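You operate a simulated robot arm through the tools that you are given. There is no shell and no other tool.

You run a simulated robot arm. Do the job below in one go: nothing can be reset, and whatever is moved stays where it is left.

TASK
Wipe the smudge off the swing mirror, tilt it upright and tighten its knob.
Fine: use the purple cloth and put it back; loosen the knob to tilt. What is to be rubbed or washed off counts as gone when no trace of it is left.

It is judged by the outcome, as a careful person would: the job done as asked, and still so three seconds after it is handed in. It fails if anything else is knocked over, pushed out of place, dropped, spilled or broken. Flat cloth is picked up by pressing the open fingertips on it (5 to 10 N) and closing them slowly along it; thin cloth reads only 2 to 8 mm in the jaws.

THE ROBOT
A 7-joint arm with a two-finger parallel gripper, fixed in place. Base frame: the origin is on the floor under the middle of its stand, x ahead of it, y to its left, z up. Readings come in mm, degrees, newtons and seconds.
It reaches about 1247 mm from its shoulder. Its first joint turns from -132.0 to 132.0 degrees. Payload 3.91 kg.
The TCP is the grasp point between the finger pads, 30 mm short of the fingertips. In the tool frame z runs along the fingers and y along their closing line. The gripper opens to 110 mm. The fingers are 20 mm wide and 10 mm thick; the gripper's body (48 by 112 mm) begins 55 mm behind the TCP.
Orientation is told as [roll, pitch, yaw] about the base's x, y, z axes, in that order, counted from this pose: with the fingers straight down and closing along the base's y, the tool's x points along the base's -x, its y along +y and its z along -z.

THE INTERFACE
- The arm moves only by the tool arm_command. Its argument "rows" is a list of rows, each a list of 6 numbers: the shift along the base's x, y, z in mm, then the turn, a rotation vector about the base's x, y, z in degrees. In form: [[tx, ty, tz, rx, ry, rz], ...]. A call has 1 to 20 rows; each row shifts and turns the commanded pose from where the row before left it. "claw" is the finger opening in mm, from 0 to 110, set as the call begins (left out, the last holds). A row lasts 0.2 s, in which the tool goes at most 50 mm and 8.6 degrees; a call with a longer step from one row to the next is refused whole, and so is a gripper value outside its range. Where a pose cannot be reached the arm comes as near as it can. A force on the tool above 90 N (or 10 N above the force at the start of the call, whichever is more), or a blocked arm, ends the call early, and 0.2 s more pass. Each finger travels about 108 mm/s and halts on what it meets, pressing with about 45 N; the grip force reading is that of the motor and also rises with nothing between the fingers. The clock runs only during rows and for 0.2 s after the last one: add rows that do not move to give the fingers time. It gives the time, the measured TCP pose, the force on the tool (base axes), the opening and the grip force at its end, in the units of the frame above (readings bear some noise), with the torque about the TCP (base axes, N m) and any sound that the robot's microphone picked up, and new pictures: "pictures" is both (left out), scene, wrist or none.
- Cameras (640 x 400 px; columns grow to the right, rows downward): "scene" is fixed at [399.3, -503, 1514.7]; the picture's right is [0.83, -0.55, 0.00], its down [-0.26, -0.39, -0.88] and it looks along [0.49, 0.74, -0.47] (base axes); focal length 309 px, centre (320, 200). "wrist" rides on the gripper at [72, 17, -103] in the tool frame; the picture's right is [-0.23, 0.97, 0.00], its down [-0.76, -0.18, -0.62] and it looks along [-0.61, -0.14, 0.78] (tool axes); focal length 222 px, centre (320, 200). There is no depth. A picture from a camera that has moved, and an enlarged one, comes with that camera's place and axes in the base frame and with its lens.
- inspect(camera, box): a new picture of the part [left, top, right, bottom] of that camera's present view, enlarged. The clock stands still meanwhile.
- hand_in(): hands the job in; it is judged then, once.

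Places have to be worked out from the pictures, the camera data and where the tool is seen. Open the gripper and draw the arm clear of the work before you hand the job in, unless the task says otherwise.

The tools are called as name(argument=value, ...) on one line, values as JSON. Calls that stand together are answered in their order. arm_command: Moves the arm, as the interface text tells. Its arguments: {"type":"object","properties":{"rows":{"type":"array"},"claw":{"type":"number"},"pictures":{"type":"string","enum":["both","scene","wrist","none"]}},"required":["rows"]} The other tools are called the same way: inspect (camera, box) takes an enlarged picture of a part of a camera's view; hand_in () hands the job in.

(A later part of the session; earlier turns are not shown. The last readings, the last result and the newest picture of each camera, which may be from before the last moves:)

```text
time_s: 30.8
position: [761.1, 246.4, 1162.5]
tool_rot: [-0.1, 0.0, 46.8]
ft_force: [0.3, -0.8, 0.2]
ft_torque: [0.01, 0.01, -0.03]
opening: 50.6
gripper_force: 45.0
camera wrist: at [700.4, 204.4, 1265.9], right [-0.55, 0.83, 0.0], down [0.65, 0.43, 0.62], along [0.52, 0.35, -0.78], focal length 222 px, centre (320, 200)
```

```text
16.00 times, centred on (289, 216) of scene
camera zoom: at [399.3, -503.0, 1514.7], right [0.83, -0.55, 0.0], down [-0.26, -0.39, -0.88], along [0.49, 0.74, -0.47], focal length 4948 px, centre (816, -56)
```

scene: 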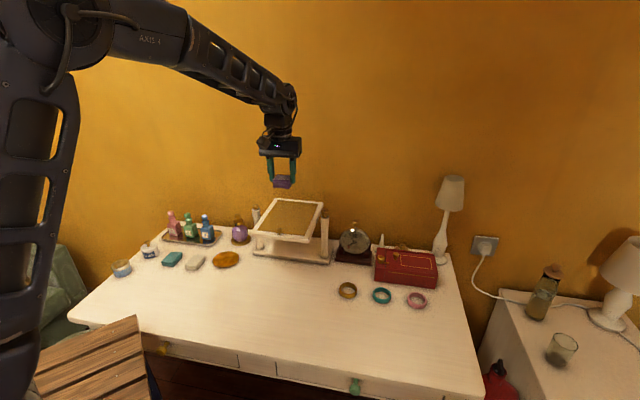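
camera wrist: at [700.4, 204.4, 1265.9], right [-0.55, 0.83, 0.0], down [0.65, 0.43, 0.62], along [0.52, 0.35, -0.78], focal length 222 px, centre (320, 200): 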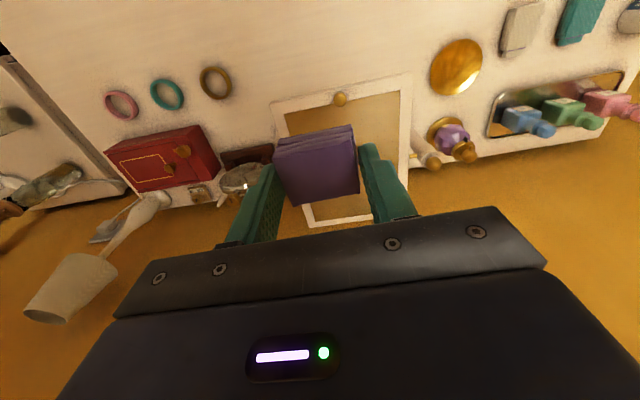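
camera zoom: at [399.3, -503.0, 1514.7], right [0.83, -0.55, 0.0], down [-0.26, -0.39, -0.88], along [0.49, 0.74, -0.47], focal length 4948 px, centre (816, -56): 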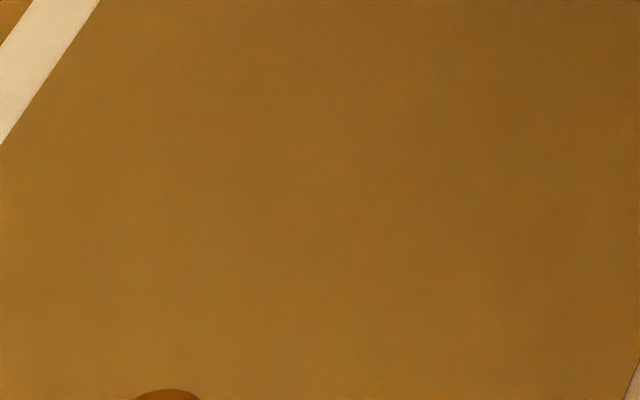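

The scene camera shows no trace. I'll take one closer look with the wrist camera from straight above while I still hold the cloth.

arm_command(rows=[[22.9, 24.9, -5, 0, 0, 0], [22.9, 24.9, -5, 0, 0, 0], [22.9, 24.9, -5, 0, 0, 0], [22.9, 24.9, -5, 0, 0, 0], [22.7, 25.1, -5, 0, 0, 0], [0, 0, 0, 0, 0, 0]], pictures="wrist")

inspect(camera="wrist", box=[200, 0, 440, 150])

```text
time_s: 32.2
position: [875.2, 374.2, 1136.2]
tool_rot: [-0.1, 0.1, 46.8]
ft_force: [0.4, -0.5, 0.3]
ft_torque: [0.02, -0.02, 0.0]
opening: 50.4
gripper_force: 44.8
camera wrist: at [814.5, 332.2, 1240.1], right [-0.55, 0.83, 0.0], down [0.65, 0.43, 0.62], along [0.52, 0.35, -0.78], focal length 222 px, centre (320, 200)
```

wrist: 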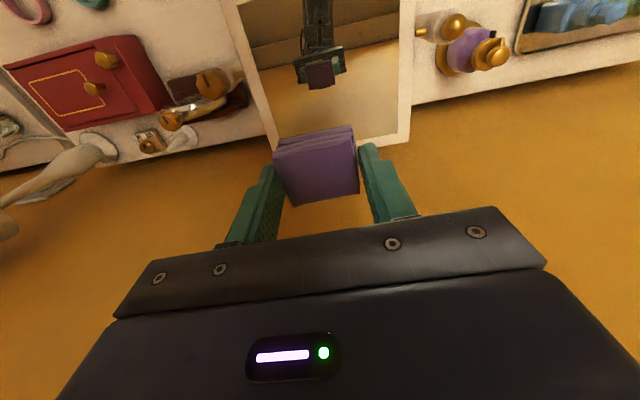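

```text
2.67 times, centred on (320, 75) of wrist
camera zoom: at [814.5, 332.2, 1240.1], right [-0.55, 0.83, 0.0], down [0.65, 0.43, 0.62], along [0.52, 0.35, -0.78], focal length 592 px, centre (320, 533)
```

zoom: 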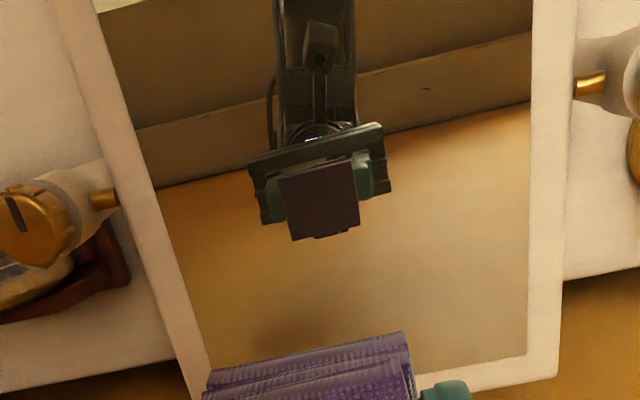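

inspect(camera="wrist", box=[260, 20, 400, 130])

```text
3.64 times, centred on (330, 75) of wrist
camera zoom: at [814.5, 332.2, 1240.1], right [-0.55, 0.83, 0.0], down [0.65, 0.43, 0.62], along [0.52, 0.35, -0.78], focal length 808 px, centre (284, 654)
```

zoom: 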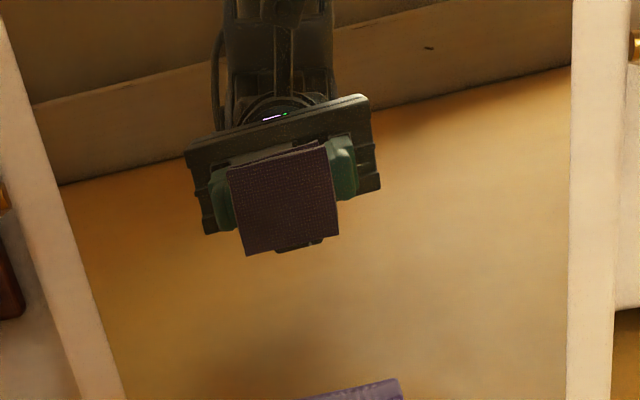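

The reflection is clear everywhere and the mirror is still level. I'll take the cloth back to its original place, at commanded (595.2, 348.9) with yaw 49.9.

arm_command(rows=[[-25, -2, 0, 0, 0, 0.3], [-35, -3, 0, 0, 0, 0.4], [-40, -3, -10, 0, 0, 0.4], [-40, -3, -15, 0, 0, 0.4], [-40, -3, -15, 0, 0, 0.4], [-40, -3, -15, 0, 0, 0.4], [-35, -3, -20, 0, 0, 0.4], [-24.8, -2.6, -20, 0, 0, 0.3], [0, 0, 0, 0, 0, 0]], pictures="none")

arm_command(rows=[[0, 0, -40, 0, 0, 0], [0, 0, -40, 0, 0, 0], [0, 0, -40, 0, 0, 0], [0, 0, -40, 0, 0, 0], [0, 0, -35, 0, 0, 0], [0, 0, -25, 0, 0, 0], [0, 0, -10, 0, 0, 0], [0, 0, 0, 0, 0, 0]])

```text
time_s: 34.2
position: [595.2, 350.5, 1040.8]
tool_rot: [0.1, 0.0, 49.8]
ft_force: [0.3, 0.8, 0.0]
ft_torque: [-0.01, -0.01, 0.02]
opening: 50.7
gripper_force: 45.1
```

```text
time_s: 36.0
position: [599.4, 350.6, 812.2]
tool_rot: [0.0, 0.1, 49.9]
ft_force: [-0.2, 0.0, 0.5]
ft_torque: [-0.01, -0.02, 0.01]
opening: 50.6
gripper_force: 44.8
camera wrist: at [539.0, 305.5, 915.8], right [-0.6, 0.8, 0.0], down [0.63, 0.47, 0.62], along [0.5, 0.37, -0.78], focal length 222 px, centre (320, 200)
```

scene: 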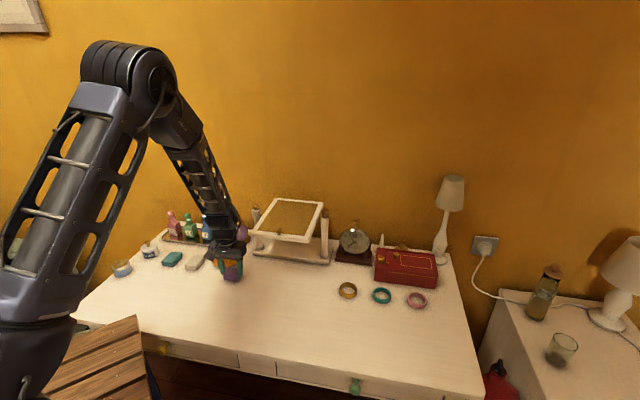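
wrist: 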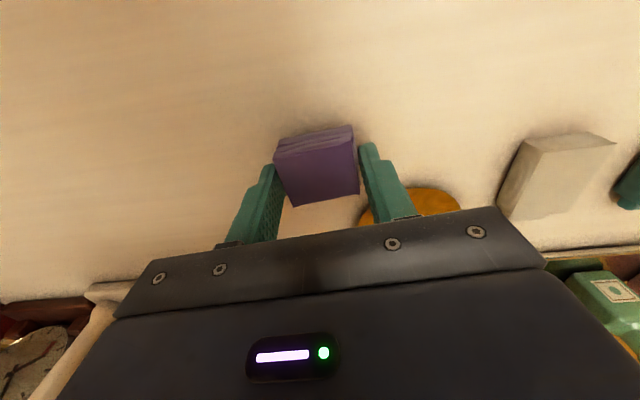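

About 9 mm above the resting height. I'll lower slowly until light contact.

arm_command(rows=[[0, 0, -4, 0, 0, 0], [0, 0, -3, 0, 0, 0], [0, 0, -1, 0, 0, 0], [0, 0, 0, 0, 0, 0]], pictures="none")

```text
time_s: 37.0
position: [597.0, 348.9, 804.1]
tool_rot: [0.0, 0.1, 49.8]
ft_force: [-0.7, 0.4, -0.6]
ft_torque: [0.0, 0.02, 0.01]
opening: 50.4
gripper_force: 45.0
```

arm_command(rows=[[0, 0, -0.8, 0, 0, 0], [0, 0, -0.8, 0, 0, 0], [0, 0, 0, 0, 0, 0]], pictures="none")

```text
time_s: 37.8
position: [596.6, 350.8, 802.8]
tool_rot: [0.0, 0.0, 49.8]
ft_force: [0.2, -0.4, 0.0]
ft_torque: [0.02, 0.02, 0.03]
opening: 50.7
gripper_force: 45.2
```

arm_command(rows=[[0, 0, -0.7, 0, 0, 0], [0, 0, -0.7, 0, 0, 0], [0, 0, 0, 0, 0, 0]], pictures="none")

```text
time_s: 38.6
position: [597.1, 349.8, 801.8]
tool_rot: [0.1, 0.0, 49.8]
ft_force: [0.0, -0.4, -0.4]
ft_torque: [-0.01, -0.01, -0.03]
opening: 50.5
gripper_force: 45.1
```

arm_command(rows=[[0, 0, -0.7, 0, 0, 0], [0, 0, -0.7, 0, 0, 0], [0, 0, 0, 0, 0, 0]], pictures="none")

inspect(camera="scene", box=[205, 245, 255, 295])

```text
time_s: 39.4
position: [597.2, 351.1, 799.9]
tool_rot: [0.1, -0.1, 49.8]
ft_force: [0.8, 0.6, 20.0]
ft_torque: [0.03, 0.07, -0.01]
opening: 50.4
gripper_force: 44.9
```

```text
8.00 times, centred on (230, 270) of scene
camera zoom: at [399.3, -503.0, 1514.7], right [0.83, -0.55, 0.0], down [-0.26, -0.39, -0.88], along [0.49, 0.74, -0.47], focal length 2474 px, centre (1040, -360)
```

zoom: 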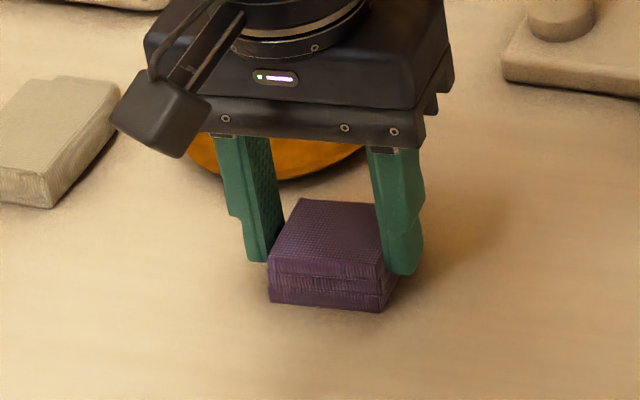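

The cloth now touches the table. I'll ease up half a millimetre, then open slowly and check where it lies.

arm_command(rows=[[0, 0, 0.6, 0, 0, 0], [0, 0, 0, 0, 0, 0]], pictures="none")

arm_command(rows=[[0, 0, 0, 0, 0, 0], [0, 0, 0, 0, 0, 0], [0, 0, 0, 0, 0, 0]], claw=80, pictures="scene")

inspect(camera="scene", box=[205, 255, 255, 295])

```text
time_s: 40.0
position: [596.4, 349.9, 801.9]
tool_rot: [0.0, -0.1, 49.7]
ft_force: [0.8, 1.2, 18.8]
ft_torque: [0.06, -0.04, 0.03]
opening: 50.3
gripper_force: 44.8
```

```text
time_s: 40.8
position: [596.3, 350.5, 799.6]
tool_rot: [-0.1, 0.0, 49.8]
ft_force: [-0.1, 0.9, -0.1]
ft_torque: [0.01, 0.01, -0.03]
opening: 80.1
gripper_force: 0.1
```

scene: 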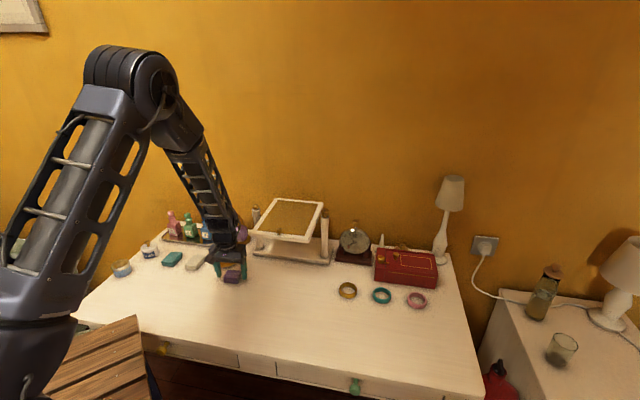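

```text
10.00 times, centred on (230, 275) of scene
camera zoom: at [399.3, -503.0, 1514.7], right [0.83, -0.55, 0.0], down [-0.26, -0.39, -0.88], along [0.49, 0.74, -0.47], focal length 3093 px, centre (1220, -550)
```

zoom: 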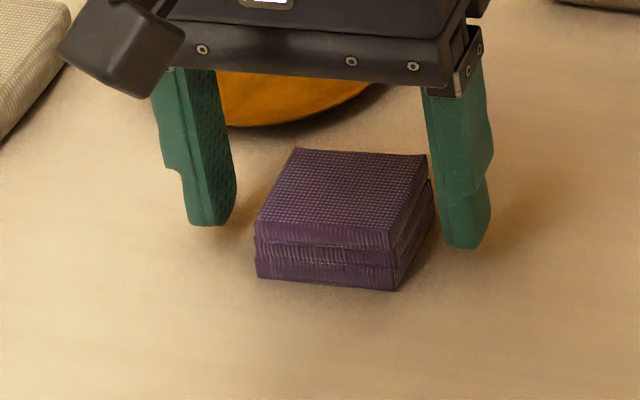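

The cloth lies about 4 mm to the right of where it was, because the fingers centred it when gripping. I'll regrip it, slide it back 4 mm and release.

arm_command(rows=[[0, 0, 0, 0, 0, 0], [0, 0, 0, 0, 0, 0], [0, 0, 0, 0, 0, 0], [-1, 0.9, 0, 0, 0, 0], [-1, 0.9, 0, 0, 0, 0], [-0.8, 0.8, 0, 0, 0, 0], [0, 0, 0, 0, 0, 0]], claw=40, pictures="none")

arm_command(rows=[[0, 0, 0, 0, 0, 0], [0, 0, 0, 0, 0, 0], [0, 0, 0, 0, 0, 0]], claw=84, pictures="none")

inspect(camera="scene", box=[205, 255, 255, 295])

```text
time_s: 42.4
position: [593.6, 352.3, 800.7]
tool_rot: [0.0, 0.0, 49.8]
ft_force: [0.0, 0.0, -0.8]
ft_torque: [0.01, -0.02, -0.01]
opening: 50.5
gripper_force: 45.1
```

```text
time_s: 43.2
position: [594.2, 353.4, 801.0]
tool_rot: [0.0, 0.0, 49.7]
ft_force: [0.0, 0.0, -0.5]
ft_torque: [0.0, 0.0, 0.01]
opening: 83.9
gripper_force: 0.0
```

```text
10.00 times, centred on (230, 275) of scene
camera zoom: at [399.3, -503.0, 1514.7], right [0.83, -0.55, 0.0], down [-0.26, -0.39, -0.88], along [0.49, 0.74, -0.47], focal length 3093 px, centre (1220, -550)
```

zoom: 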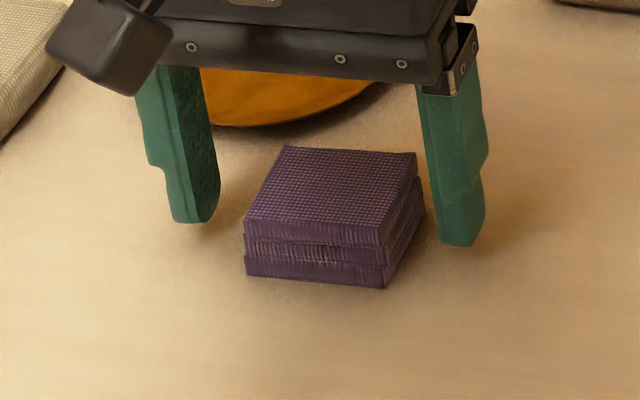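

The cloth is back exactly where it was. I'll lift straight up, then move above the knob near (926, 262) with yaw ≈ -30 and look at it closely.

arm_command(rows=[[0, 0, 25, 0, 0, 0], [0, 0, 40, 0, 0, 0], [0, 0, 45, 0, 0, 0], [0, 0, 50, 0, 0, 0], [0, 0, 50, 0, 0, 0], [0, 0, 50, 0, 0, 0], [0, 0, 50, 0, 0, 0], [33.4, -8.9, 0, 0, 0, -8], [33.4, -8.9, 0, 0, 0, -8], [33.4, -8.9, 0, 0, 0, -8], [33.4, -8.9, 0, 0, 0, -8], [33.4, -8.9, 0, 0, 0, -8], [33.4, -8.9, 0, 0, 0, -8], [33.4, -8.9, 0, 0, 0, -8], [33.4, -8.9, 0, 0, 0, -8], [33.4, -8.9, 0, 0, 0, -8], [33.4, -8.9, 0, 0, 0, -8], [0, 0, 0, 0, 0, 0]])

inspect(camera="scene", box=[200, 180, 360, 290])

inspect(camera="wrist", box=[240, 90, 400, 210])

```text
time_s: 47.0
position: [927.7, 262.9, 1109.3]
tool_rot: [0.0, 0.0, -30.4]
ft_force: [-0.6, -0.9, -0.6]
ft_torque: [0.01, 0.02, 0.02]
opening: 83.9
gripper_force: 0.1
camera wrist: at [873.5, 312.9, 1212.2], right [0.69, 0.73, 0.0], down [0.57, -0.54, 0.62], along [0.45, -0.43, -0.78], focal length 222 px, centre (320, 200)
```

scene: 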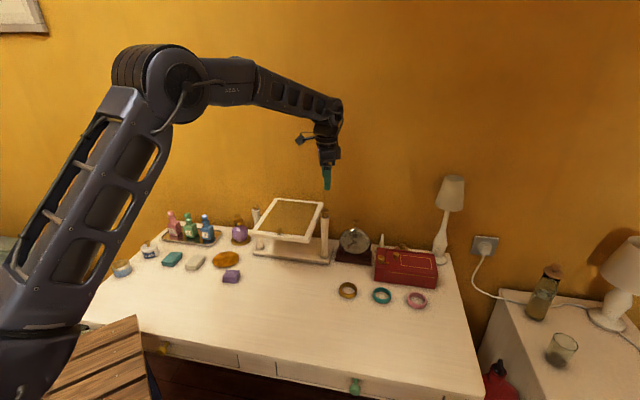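
wrist: 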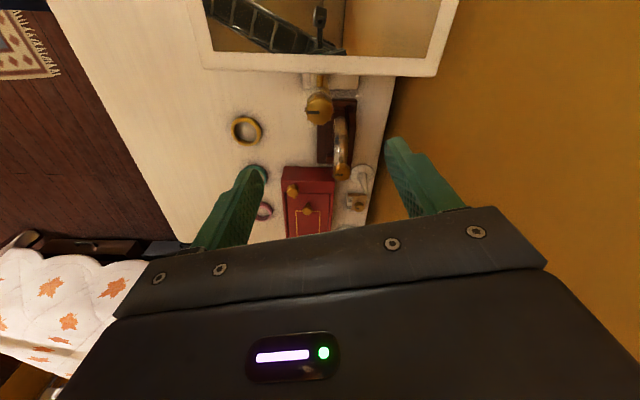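

```text
3.64 times, centred on (280, 235) of scene
camera zoom: at [399.3, -503.0, 1514.7], right [0.83, -0.55, 0.0], down [-0.26, -0.39, -0.88], along [0.49, 0.74, -0.47], focal length 1125 px, centre (466, 73)
```

zoom: 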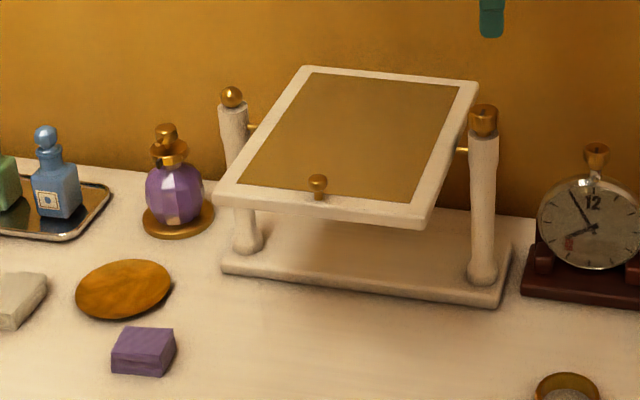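

```text
3.33 times, centred on (320, 150) of wrist
camera zoom: at [873.5, 312.9, 1212.2], right [0.69, 0.73, 0.0], down [0.57, -0.54, 0.62], along [0.45, -0.43, -0.78], focal length 740 px, centre (320, 367)
```

zoom: 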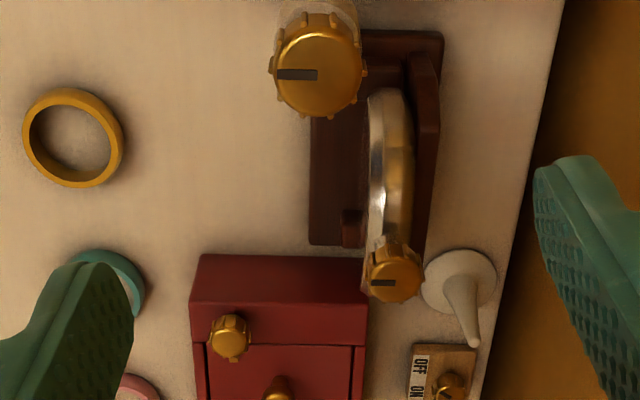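

The knob's pointer faces the front. I'll enlarge the knob from the scene camera to pin down its height and axis.

inspect(camera="scene", box=[314, 200, 334, 220])

inspect(camera="wrist", box=[295, 60, 345, 130])

```text
16.00 times, centred on (324, 210) of scene
camera zoom: at [399.3, -503.0, 1514.7], right [0.83, -0.55, 0.0], down [-0.26, -0.39, -0.88], along [0.49, 0.74, -0.47], focal length 4948 px, centre (256, 40)
```

zoom: 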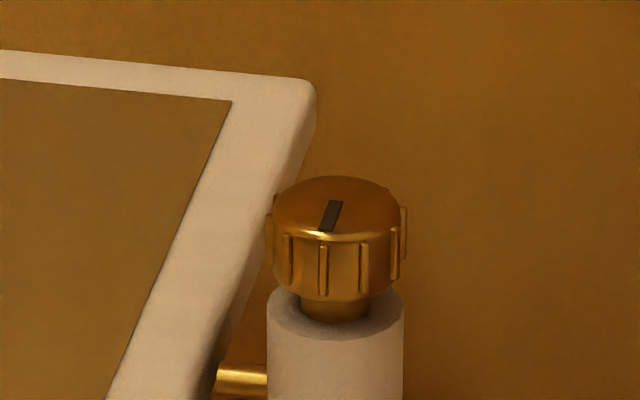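

```text
5.71 times, centred on (320, 95) of wrist
camera zoom: at [873.5, 312.9, 1212.2], right [0.69, 0.73, 0.0], down [0.57, -0.54, 0.62], along [0.45, -0.43, -0.78], focal length 1269 px, centre (320, 800)
```

zoom: 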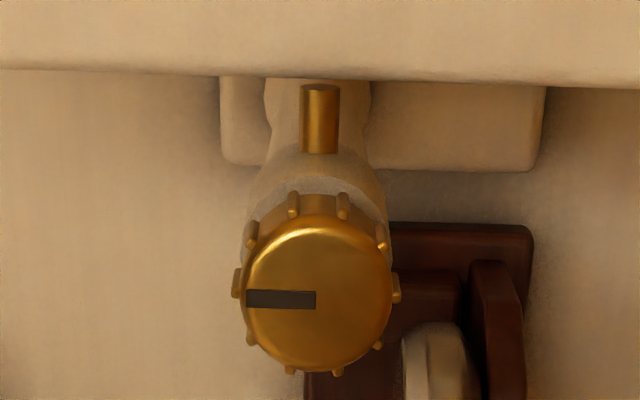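

Knob: axis ≈ (926, 263), body z≈963–979, diameter ≈26–30 mm; post top is at z≈955. I'll narrow the opening to 50 mm and descend so the fingertips reach z≈961, well above the mirror frame at about 942.

arm_command(rows=[[0, 0, -20, 0, 0, 0], [0, 0, -40, 0, 0, 0], [-0.3, 0.4, -35, 0, 0, 0], [0, 0, -15, 0, 0, 0], [0, 0, -8, 0, 0, 0], [0, 0, 0, 0, 0, 0]], claw=50)

inspect(camera="scene", box=[300, 170, 350, 225])

inspect(camera="wrist", box=[200, 60, 440, 240])

```text
time_s: 48.4
position: [927.5, 263.2, 989.9]
tool_rot: [0.0, 0.0, -30.2]
ft_force: [-0.3, -0.6, 0.4]
ft_torque: [0.01, 0.02, -0.03]
opening: 49.8
gripper_force: 0.2
camera wrist: at [874.1, 314.2, 1094.8], right [0.69, 0.73, 0.0], down [0.57, -0.54, 0.62], along [0.45, -0.43, -0.78], focal length 222 px, centre (320, 200)
```

scene: 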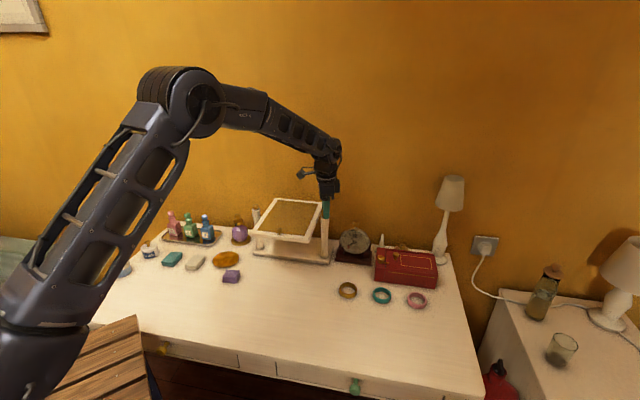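
wrist: 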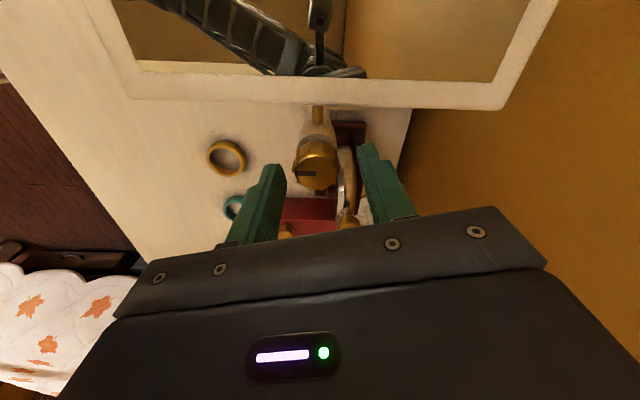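

```text
7.27 times, centred on (325, 198) of scene
camera zoom: at [399.3, -503.0, 1514.7], right [0.83, -0.55, 0.0], down [-0.26, -0.39, -0.88], along [0.49, 0.74, -0.47], focal length 2249 px, centre (284, 218)
```

zoom: 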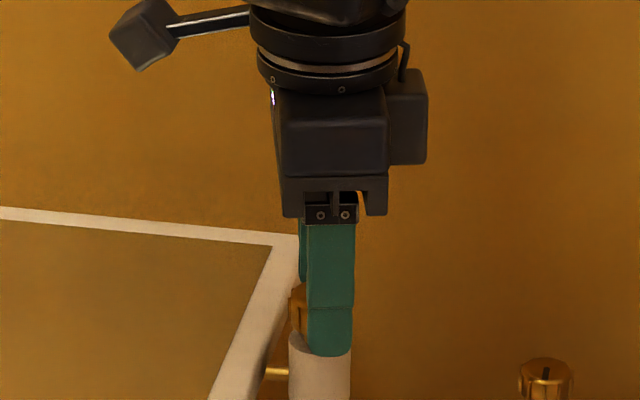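

```text
2.22 times, centred on (320, 150) of wrist
camera zoom: at [874.1, 314.2, 1094.8], right [0.69, 0.73, 0.0], down [0.57, -0.54, 0.62], along [0.45, -0.43, -0.78], focal length 494 px, centre (320, 311)
```

zoom: 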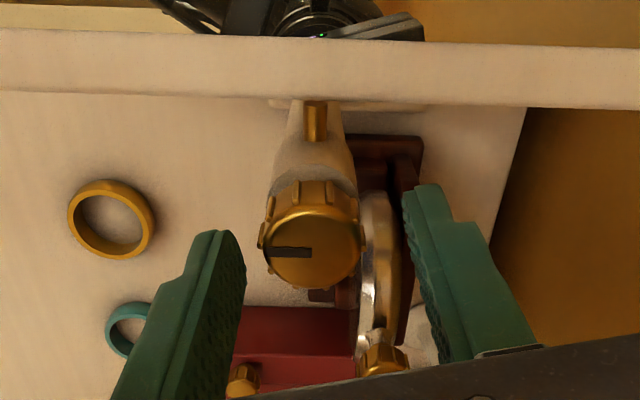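

The knob sits about 2–3 mm off the tool axis. I'll correct by (-3, 0) and close on it.

arm_command(rows=[[-1.5, -0.1, 0, 0, 0, 0], [-1.5, -0.1, 0, 0, 0, 0], [0, 0, 0, 0, 0, 0]], pictures="wrist")

inspect(camera="wrist", box=[200, 60, 440, 240])

```text
time_s: 49.2
position: [924.6, 263.6, 990.8]
tool_rot: [-0.1, 0.0, -30.1]
ft_force: [0.5, 0.8, -0.3]
ft_torque: [0.0, 0.0, 0.03]
opening: 50.1
gripper_force: 0.0
camera wrist: at [870.4, 314.3, 1094.7], right [0.69, 0.73, 0.0], down [0.57, -0.54, 0.62], along [0.45, -0.43, -0.78], focal length 222 px, centre (320, 200)
```

wrist: 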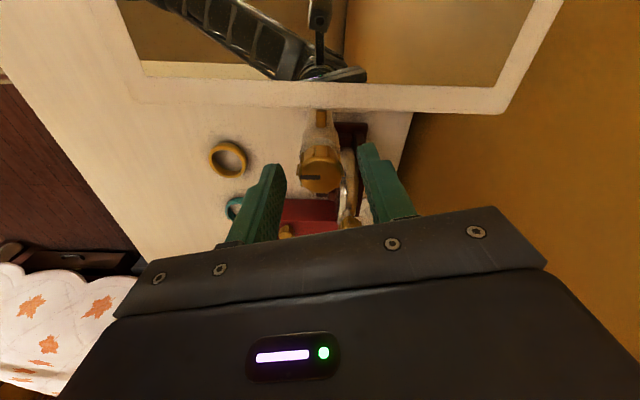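

```text
2.22 times, centred on (320, 150) of wrist
camera zoom: at [870.4, 314.3, 1094.7], right [0.69, 0.73, 0.0], down [0.57, -0.54, 0.62], along [0.45, -0.43, -0.78], focal length 494 px, centre (320, 311)
```

zoom: 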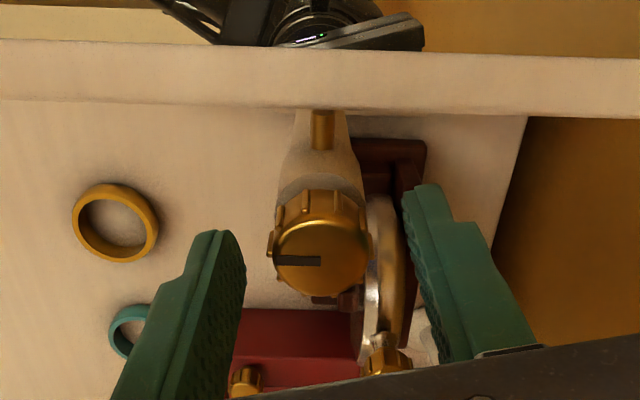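

The knob is now centred between the fingers. I'll close on it.

arm_command(rows=[[0, 0, 0, 0, 0, 0], [0, 0, 0, 0, 0, 0], [0, 0, 0, 0, 0, 0]], claw=10, pictures="wrist")

inspect(camera="wrist", box=[200, 60, 440, 240])

inspect(camera="scene", box=[300, 185, 350, 225])

```text
time_s: 50.0
position: [923.5, 262.8, 990.5]
tool_rot: [0.1, 0.1, -30.2]
ft_force: [1.5, 0.9, 0.2]
ft_torque: [0.0, -0.12, -0.01]
opening: 29.4
gripper_force: 45.3
camera wrist: at [870.4, 314.3, 1094.7], right [0.69, 0.73, 0.0], down [0.57, -0.54, 0.62], along [0.45, -0.43, -0.78], focal length 222 px, centre (320, 200)
```

wrist: 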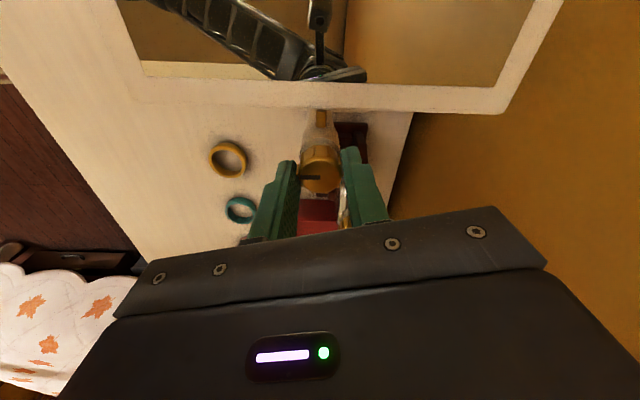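

```text
2.22 times, centred on (320, 150) of wrist
camera zoom: at [870.4, 314.3, 1094.7], right [0.69, 0.73, 0.0], down [0.57, -0.54, 0.62], along [0.45, -0.43, -0.78], focal length 494 px, centre (320, 311)
```

zoom: 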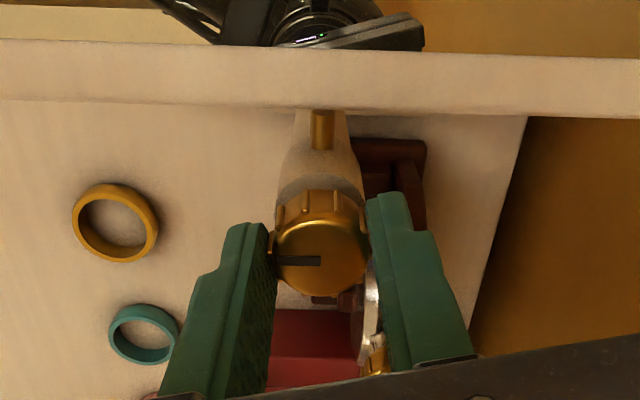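

```text
10.00 times, centred on (325, 205) of scene
camera zoom: at [399.3, -503.0, 1514.7], right [0.83, -0.55, 0.0], down [-0.26, -0.39, -0.88], along [0.49, 0.74, -0.47], focal length 3093 px, centre (270, 150)
```

zoom: 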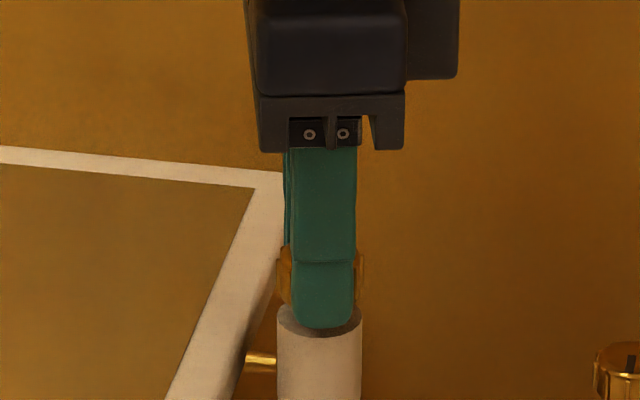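

It's gripped across the ribs at 29.4 mm with almost no side load. I'll start turning counter-clockwise (loosening) by a small angle and watch the torque.

arm_command(rows=[[0, 0, 0, 0, 0, 4], [0, 0, 0, 0, 0, 4], [0, 0, 0, 0, 0, 4], [0, 0, 0, 0, 0, 0]], pictures="wrist")

inspect(camera="wrist", box=[200, 60, 440, 240])

```text
time_s: 51.0
position: [924.4, 263.4, 991.6]
tool_rot: [0.0, 0.0, -18.1]
ft_force: [-8.6, -2.2, -5.9]
ft_torque: [-0.12, 0.1, 0.0]
opening: 29.8
gripper_force: 45.0
camera wrist: at [861.1, 301.9, 1094.8], right [0.52, 0.85, 0.0], down [0.67, -0.41, 0.62], along [0.53, -0.32, -0.78], focal length 222 px, centre (320, 200)
```

wrist: 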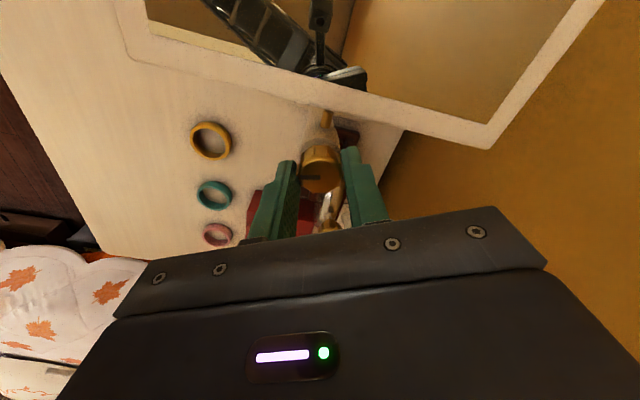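

```text
2.22 times, centred on (320, 150) of wrist
camera zoom: at [861.1, 301.9, 1094.8], right [0.52, 0.85, 0.0], down [0.67, -0.41, 0.62], along [0.53, -0.32, -0.78], focal length 494 px, centre (320, 311)
```

zoom: 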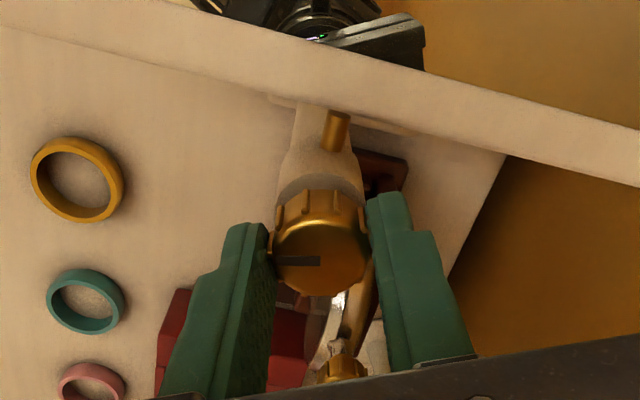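

The knob turns with the gripper: its pointer stays fixed relative to the fingers. I'll continue counter-clockwise.

arm_command(rows=[[-0.3, 0, 0, 0, 0, 6], [-0.2, 0, 0, 0, 0, 6], [0, 0, 0, 0, 0, 6], [0, 0, 0, 0, 0, 6], [0, 0, 0, 0, 0, 6], [0, 0, 0, 0, 0, 0]], pictures="wrist")

```text
time_s: 52.4
position: [925.3, 263.8, 990.3]
tool_rot: [0.0, -0.1, 11.9]
ft_force: [-6.2, -15.1, -7.8]
ft_torque: [-0.36, 0.73, 0.0]
opening: 29.7
gripper_force: 45.0
camera wrist: at [850.5, 264.6, 1094.9], right [0.02, 1.0, 0.0], down [0.78, -0.02, 0.62], along [0.62, -0.01, -0.78], focal length 222 px, centre (320, 200)
```

wrist: 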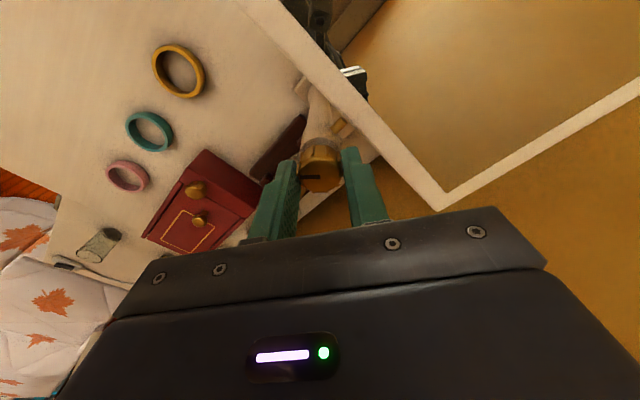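

42° turned; a small side load is building because the knob is slightly off-centre in the grip. I'll compensate a little and continue turning.

arm_command(rows=[[-0.2, -0.4, 0, 0, 0, 3], [-0.1, -0.3, 0.1, 0, 0, 6], [0, -0.1, 0.1, 0, 0, 6], [0, -0.1, 0.1, 0, 0, 6], [0, -0.1, 0, 0, 0, 6], [0, 0, 0, 0, 0, 3], [0, 0, 0, 0, 0, 0]], pictures="wrist")

inspect(camera="wrist", box=[200, 60, 440, 240])

```text
time_s: 54.0
position: [924.9, 262.1, 992.1]
tool_rot: [0.0, 0.0, 41.8]
ft_force: [7.5, -1.5, -16.5]
ft_torque: [0.38, -0.81, 0.01]
opening: 29.3
gripper_force: 45.1
camera wrist: at [859.8, 226.9, 1094.9], right [-0.48, 0.88, 0.0], down [0.69, 0.38, 0.62], along [0.55, 0.3, -0.78], focal length 222 px, centre (320, 200)
```

wrist: 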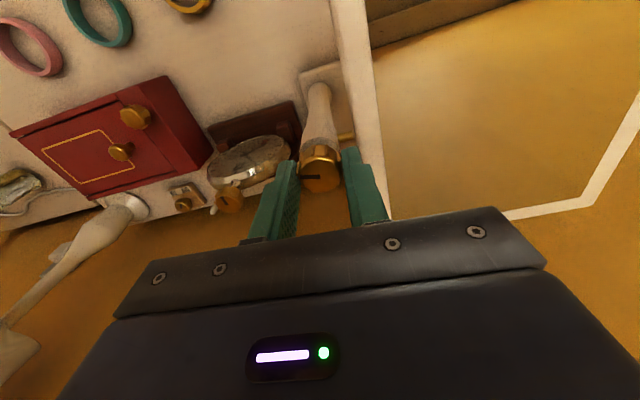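

```text
2.22 times, centred on (320, 150) of wrist
camera zoom: at [859.8, 226.9, 1094.9], right [-0.48, 0.88, 0.0], down [0.69, 0.38, 0.62], along [0.55, 0.3, -0.78], focal length 494 px, centre (320, 311)
```

zoom: 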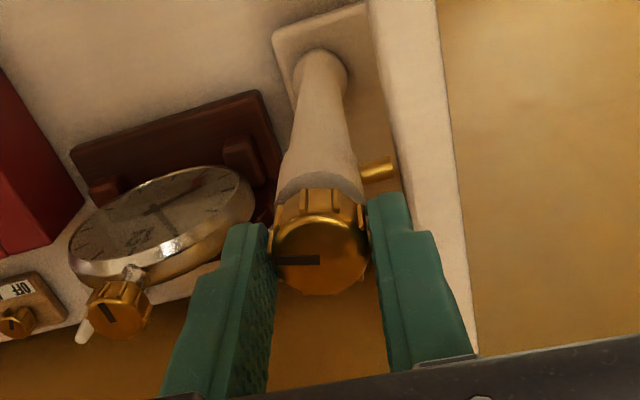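

72° turned and the knob is still turning freely. I'll relieve the vertical pull and turn on by another 45°.

arm_command(rows=[[0.2, 0, -0.4, 0, 0, 3], [0.1, 0, -0.3, 0, 0, 6], [0, 0, 0, 0, 0, 6], [0, 0, 0, 0, 0, 6], [0, 0, 0, 0, 0, 6], [0, 0, 0, 0, 0, 6], [0, 0, 0, 0, 0, 6], [0, 0, 0, 0, 0, 6], [0, 0, 0, 0, 0, 0]], pictures="wrist")

inspect(camera="wrist", box=[200, 60, 440, 240])

```text
time_s: 56.0
position: [924.4, 263.1, 991.8]
tool_rot: [-0.1, 0.1, 86.9]
ft_force: [19.6, -0.1, -1.2]
ft_torque: [0.74, -0.63, -0.02]
opening: 29.5
gripper_force: 45.2
camera wrist: at [904.2, 191.1, 1094.9], right [-0.96, 0.28, 0.0], down [0.22, 0.75, 0.62], along [0.18, 0.6, -0.78], focal length 222 px, centre (320, 200)
```

wrist: 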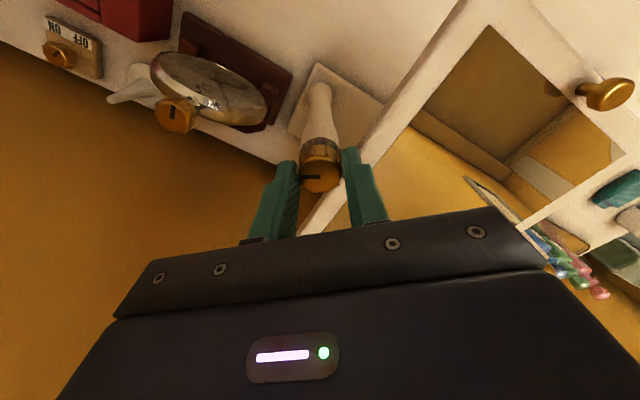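

```text
2.22 times, centred on (320, 150) of wrist
camera zoom: at [904.2, 191.1, 1094.9], right [-0.96, 0.28, 0.0], down [0.22, 0.75, 0.62], along [0.18, 0.6, -0.78], focal length 494 px, centre (320, 311)
```

zoom: 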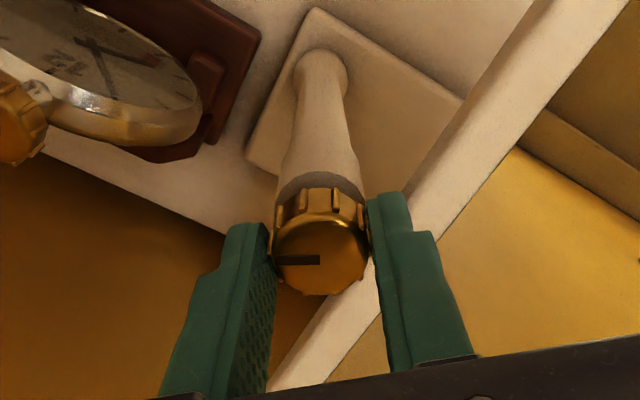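

About 117° turned so far. I'll check whether the mirror has moved, then release the knob.

inspect(camera="scene", box=[240, 180, 350, 270])

arm_command(rows=[[0.6, 0, 0, 0, 0, 0], [0, 0, 0, 0, 0, 0]], pictures="none")

```text
4.44 times, centred on (295, 225) of scene
camera zoom: at [399.3, -503.0, 1514.7], right [0.83, -0.55, 0.0], down [-0.26, -0.39, -0.88], along [0.49, 0.74, -0.47], focal length 1374 px, centre (431, 89)
```

zoom: 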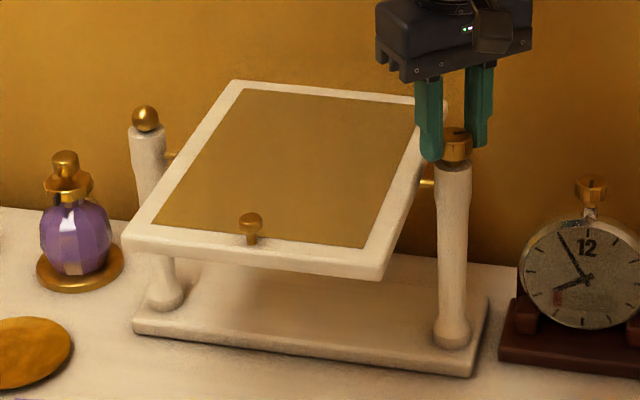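

```text
time_s: 56.6
position: [924.5, 262.8, 992.3]
tool_rot: [0.1, 0.0, 86.8]
ft_force: [14.8, -1.1, 6.3]
ft_torque: [0.29, -0.24, -0.01]
opening: 29.2
gripper_force: 45.1
```

The mirror hasn't moved by itself. I'll release the knob and lift clear. Then I'll test the mirror by pressing gently on the near frame strip with closed fingers.

arm_command(rows=[[0, 0, 0, 0, 0, 0], [0, 0, 0, 0, 0, 0], [0, 0, 10, 0, 0, 0], [0, 0, 30, 0, 0, 0], [0, 0, 40, 0, 0, 0], [0, 0, 40, 0, 0, 0], [-20, 0, 0, 0, 0, -6.8], [-20, 0, 0, 0, 0, -6.8], [-20, 0, 0, 0, 0, -6.8], [-20, 0, 0, 0, 0, -6.8], [-20, 0, 0, 0, 0, -6.8], [-20, 0, 0, 0, 0, -6.8], [0, 0, 0, 0, 0, 0]], claw=50)

inspect(camera="scene", box=[240, 180, 350, 270])

inspect(camera="scene", box=[310, 195, 340, 220])

```text
time_s: 59.4
position: [804.2, 263.6, 1110.7]
tool_rot: [0.0, 0.0, 45.9]
ft_force: [0.1, 0.1, 0.8]
ft_torque: [0.0, 0.0, 0.0]
opening: 50.1
gripper_force: 0.0
camera wrist: at [743.2, 222.7, 1214.3], right [-0.54, 0.84, 0.0], down [0.66, 0.42, 0.62], along [0.52, 0.34, -0.78], focal length 222 px, centre (320, 200)
```

scene: 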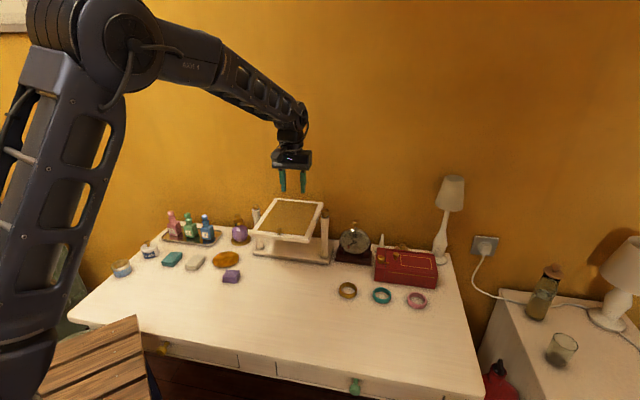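
wrist: 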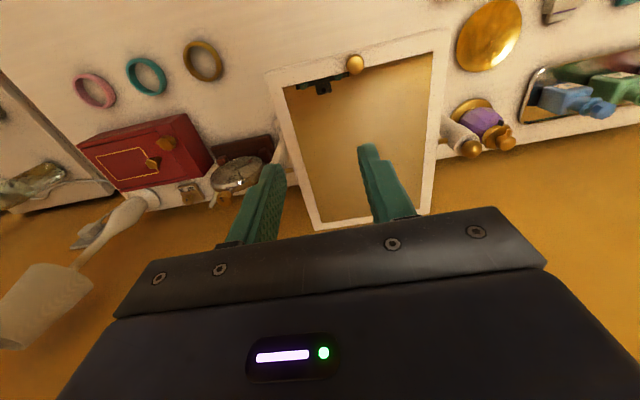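

```text
4.44 times, centred on (295, 225) of scene
camera zoom: at [399.3, -503.0, 1514.7], right [0.83, -0.55, 0.0], down [-0.26, -0.39, -0.88], along [0.49, 0.74, -0.47], focal length 1374 px, centre (431, 89)
```

zoom: 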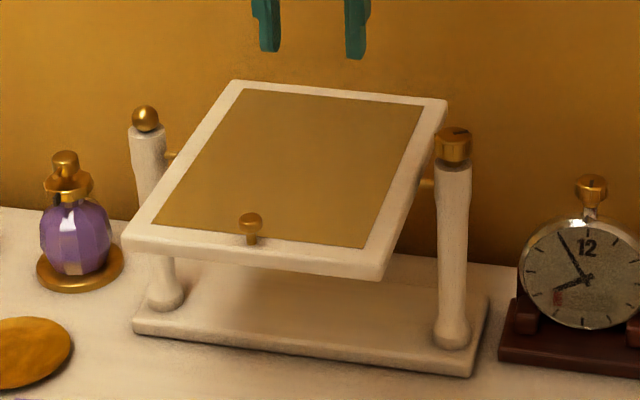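

```text
16.00 times, centred on (325, 208) of scene
camera zoom: at [399.3, -503.0, 1514.7], right [0.83, -0.55, 0.0], down [-0.26, -0.39, -0.88], along [0.49, 0.74, -0.47], focal length 4948 px, centre (240, 80)
```

zoom: 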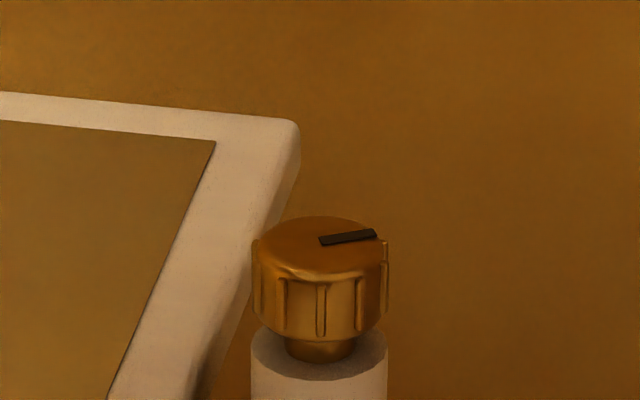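

The knob's pointer has moved about 117° counter-clockwise. I'll look closely at the mirror and handle from here to place the push accurately.

inspect(camera="wrist", box=[250, 20, 490, 240])

inspect(camera="wrist", box=[330, 20, 460, 110])

```text
1.82 times, centred on (370, 130) of wrist
camera zoom: at [743.2, 222.7, 1214.3], right [-0.54, 0.84, 0.0], down [0.66, 0.42, 0.62], along [0.52, 0.34, -0.78], focal length 404 px, centre (229, 327)
```

zoom: 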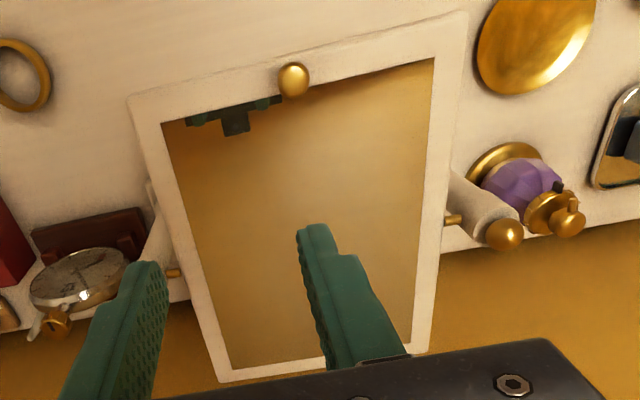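

```text
4.44 times, centred on (395, 65) of wrist
camera zoom: at [743.2, 222.7, 1214.3], right [-0.54, 0.84, 0.0], down [0.66, 0.42, 0.62], along [0.52, 0.34, -0.78], focal length 987 px, centre (-13, 800)
```

zoom: 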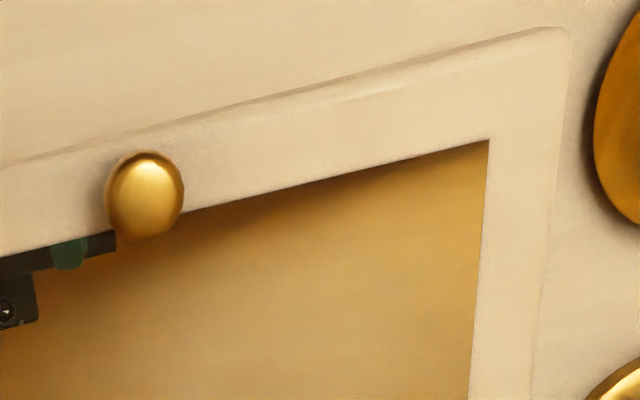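

I refined the geometry. The mirror axis runs through (834.5, 351.9), the face is at z≈940, the half-height is 125 mm, and the front direction is n=(0.709, 0.705). I'll close the fingers, tilt the tool 45° forward and hover in front of and above the near frame strip, left of the handle.

arm_command(rows=[[-13.5, 1.9, -8, 0, 0, -1.2], [-13.5, 1.9, -12, 5.29, -5.32, 0], [-13.5, 1.9, -13, 5.29, -5.32, 0], [-13.5, 1.9, -13, 5.29, -5.32, 0], [-13.5, 1.9, -13, 5.29, -5.32, 0], [-13.5, 1.9, -13, 5.29, -5.32, 0], [-13.5, 1.8, -13, 5.29, -5.32, 0], [-13.8, 1.7, -15.4, 0, 0, 0], [0, 0, 0, 0, 0, 0]], claw=0)

inspect(camera="scene", box=[220, 160, 350, 270])

```text
time_s: 61.4
position: [696.3, 278.0, 1011.8]
tool_rot: [0.0, -45.0, 44.8]
ft_force: [-0.1, -0.3, -1.0]
ft_torque: [-0.01, -0.02, 0.0]
opening: 0.0
gripper_force: 37.6
camera wrist: at [596.2, 201.0, 1032.3], right [-0.57, 0.8, 0.16], down [0.19, -0.06, 0.98], along [0.8, 0.59, -0.12], focal length 222 px, centre (320, 200)
```

scene: 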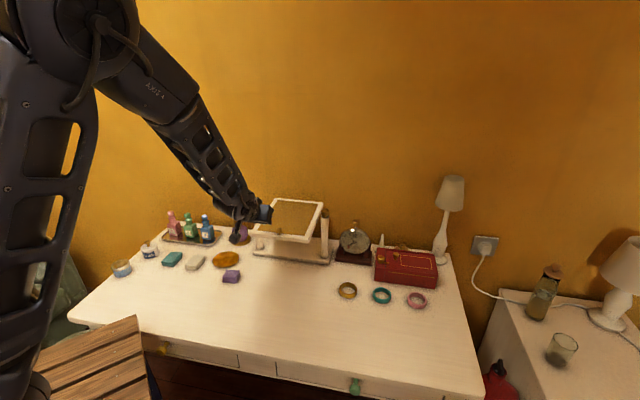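
wrist: 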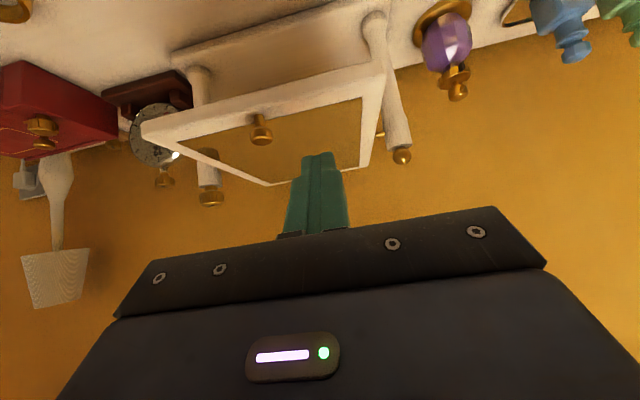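

```text
3.64 times, centred on (285, 215) of scene
camera zoom: at [399.3, -503.0, 1514.7], right [0.83, -0.55, 0.0], down [-0.26, -0.39, -0.88], along [0.49, 0.74, -0.47], focal length 1125 px, centre (447, 146)
```

zoom: 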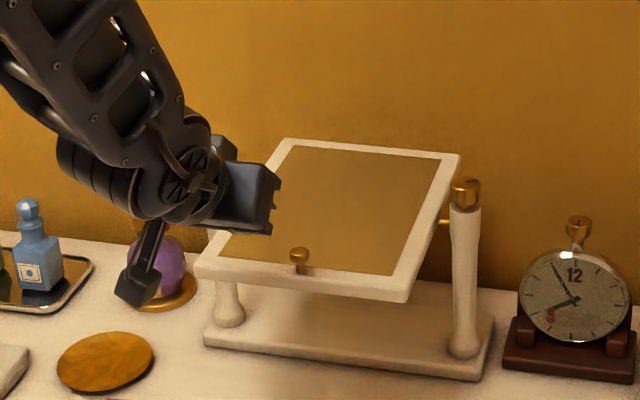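

The pose is good, with the tip left of the handle. I'll lower to about 8 mm above the strip.

arm_command(rows=[[2.9, 2.8, -15, 0, 0, 0], [2.8, 2.7, -15, 0, 0, 0], [0, 0, -9, 0, 0, 0], [0, 0, 0, 0, 0, 0]])

inspect(camera="wrist", box=[220, 60, 440, 240])

inspect(camera="scene", box=[220, 170, 350, 270])

```text
time_s: 62.4
position: [701.5, 282.4, 971.3]
tool_rot: [0.0, -45.0, 44.8]
ft_force: [-0.1, 0.5, 0.2]
ft_torque: [0.02, 0.02, 0.02]
opening: 0.2
gripper_force: 37.8
camera wrist: at [602.1, 207.1, 993.2], right [-0.57, 0.8, 0.16], down [0.19, -0.06, 0.98], along [0.8, 0.59, -0.12], focal length 222 px, centre (320, 200)
```

scene: 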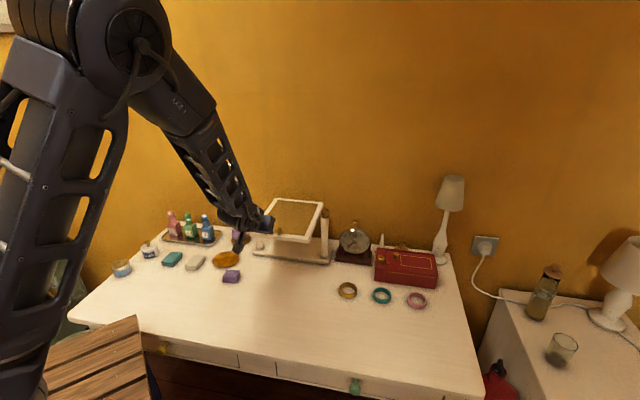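
wrist: 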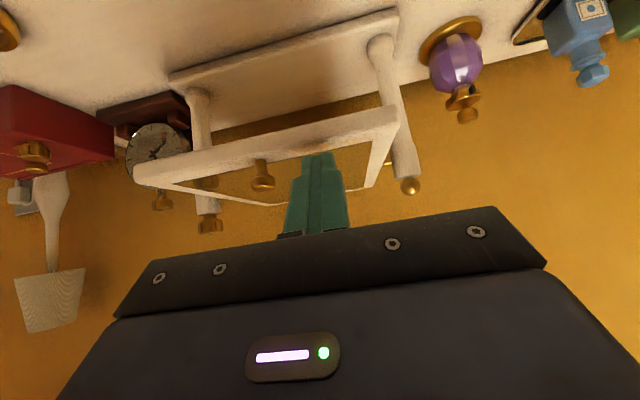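

```text
2.22 times, centred on (330, 150) of wrist
camera zoom: at [602.1, 207.1, 993.2], right [-0.57, 0.8, 0.16], down [0.19, -0.06, 0.98], along [0.8, 0.59, -0.12], focal length 494 px, centre (298, 311)
```

zoom: 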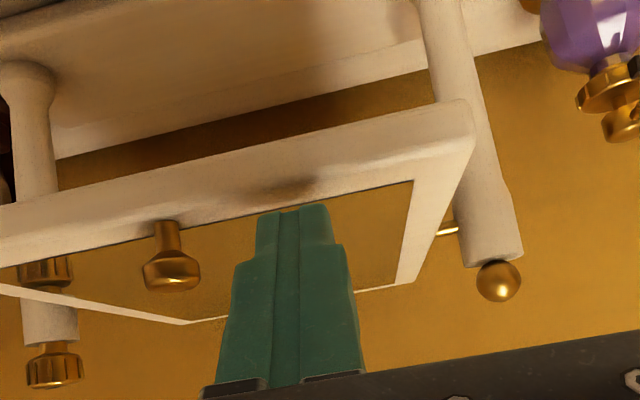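

```text
4.00 times, centred on (285, 220) of scene
camera zoom: at [399.3, -503.0, 1514.7], right [0.83, -0.55, 0.0], down [-0.26, -0.39, -0.88], along [0.49, 0.74, -0.47], focal length 1237 px, centre (460, 120)
```

zoom: 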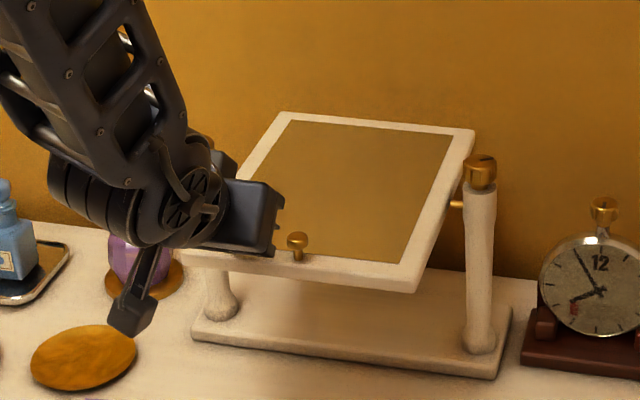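

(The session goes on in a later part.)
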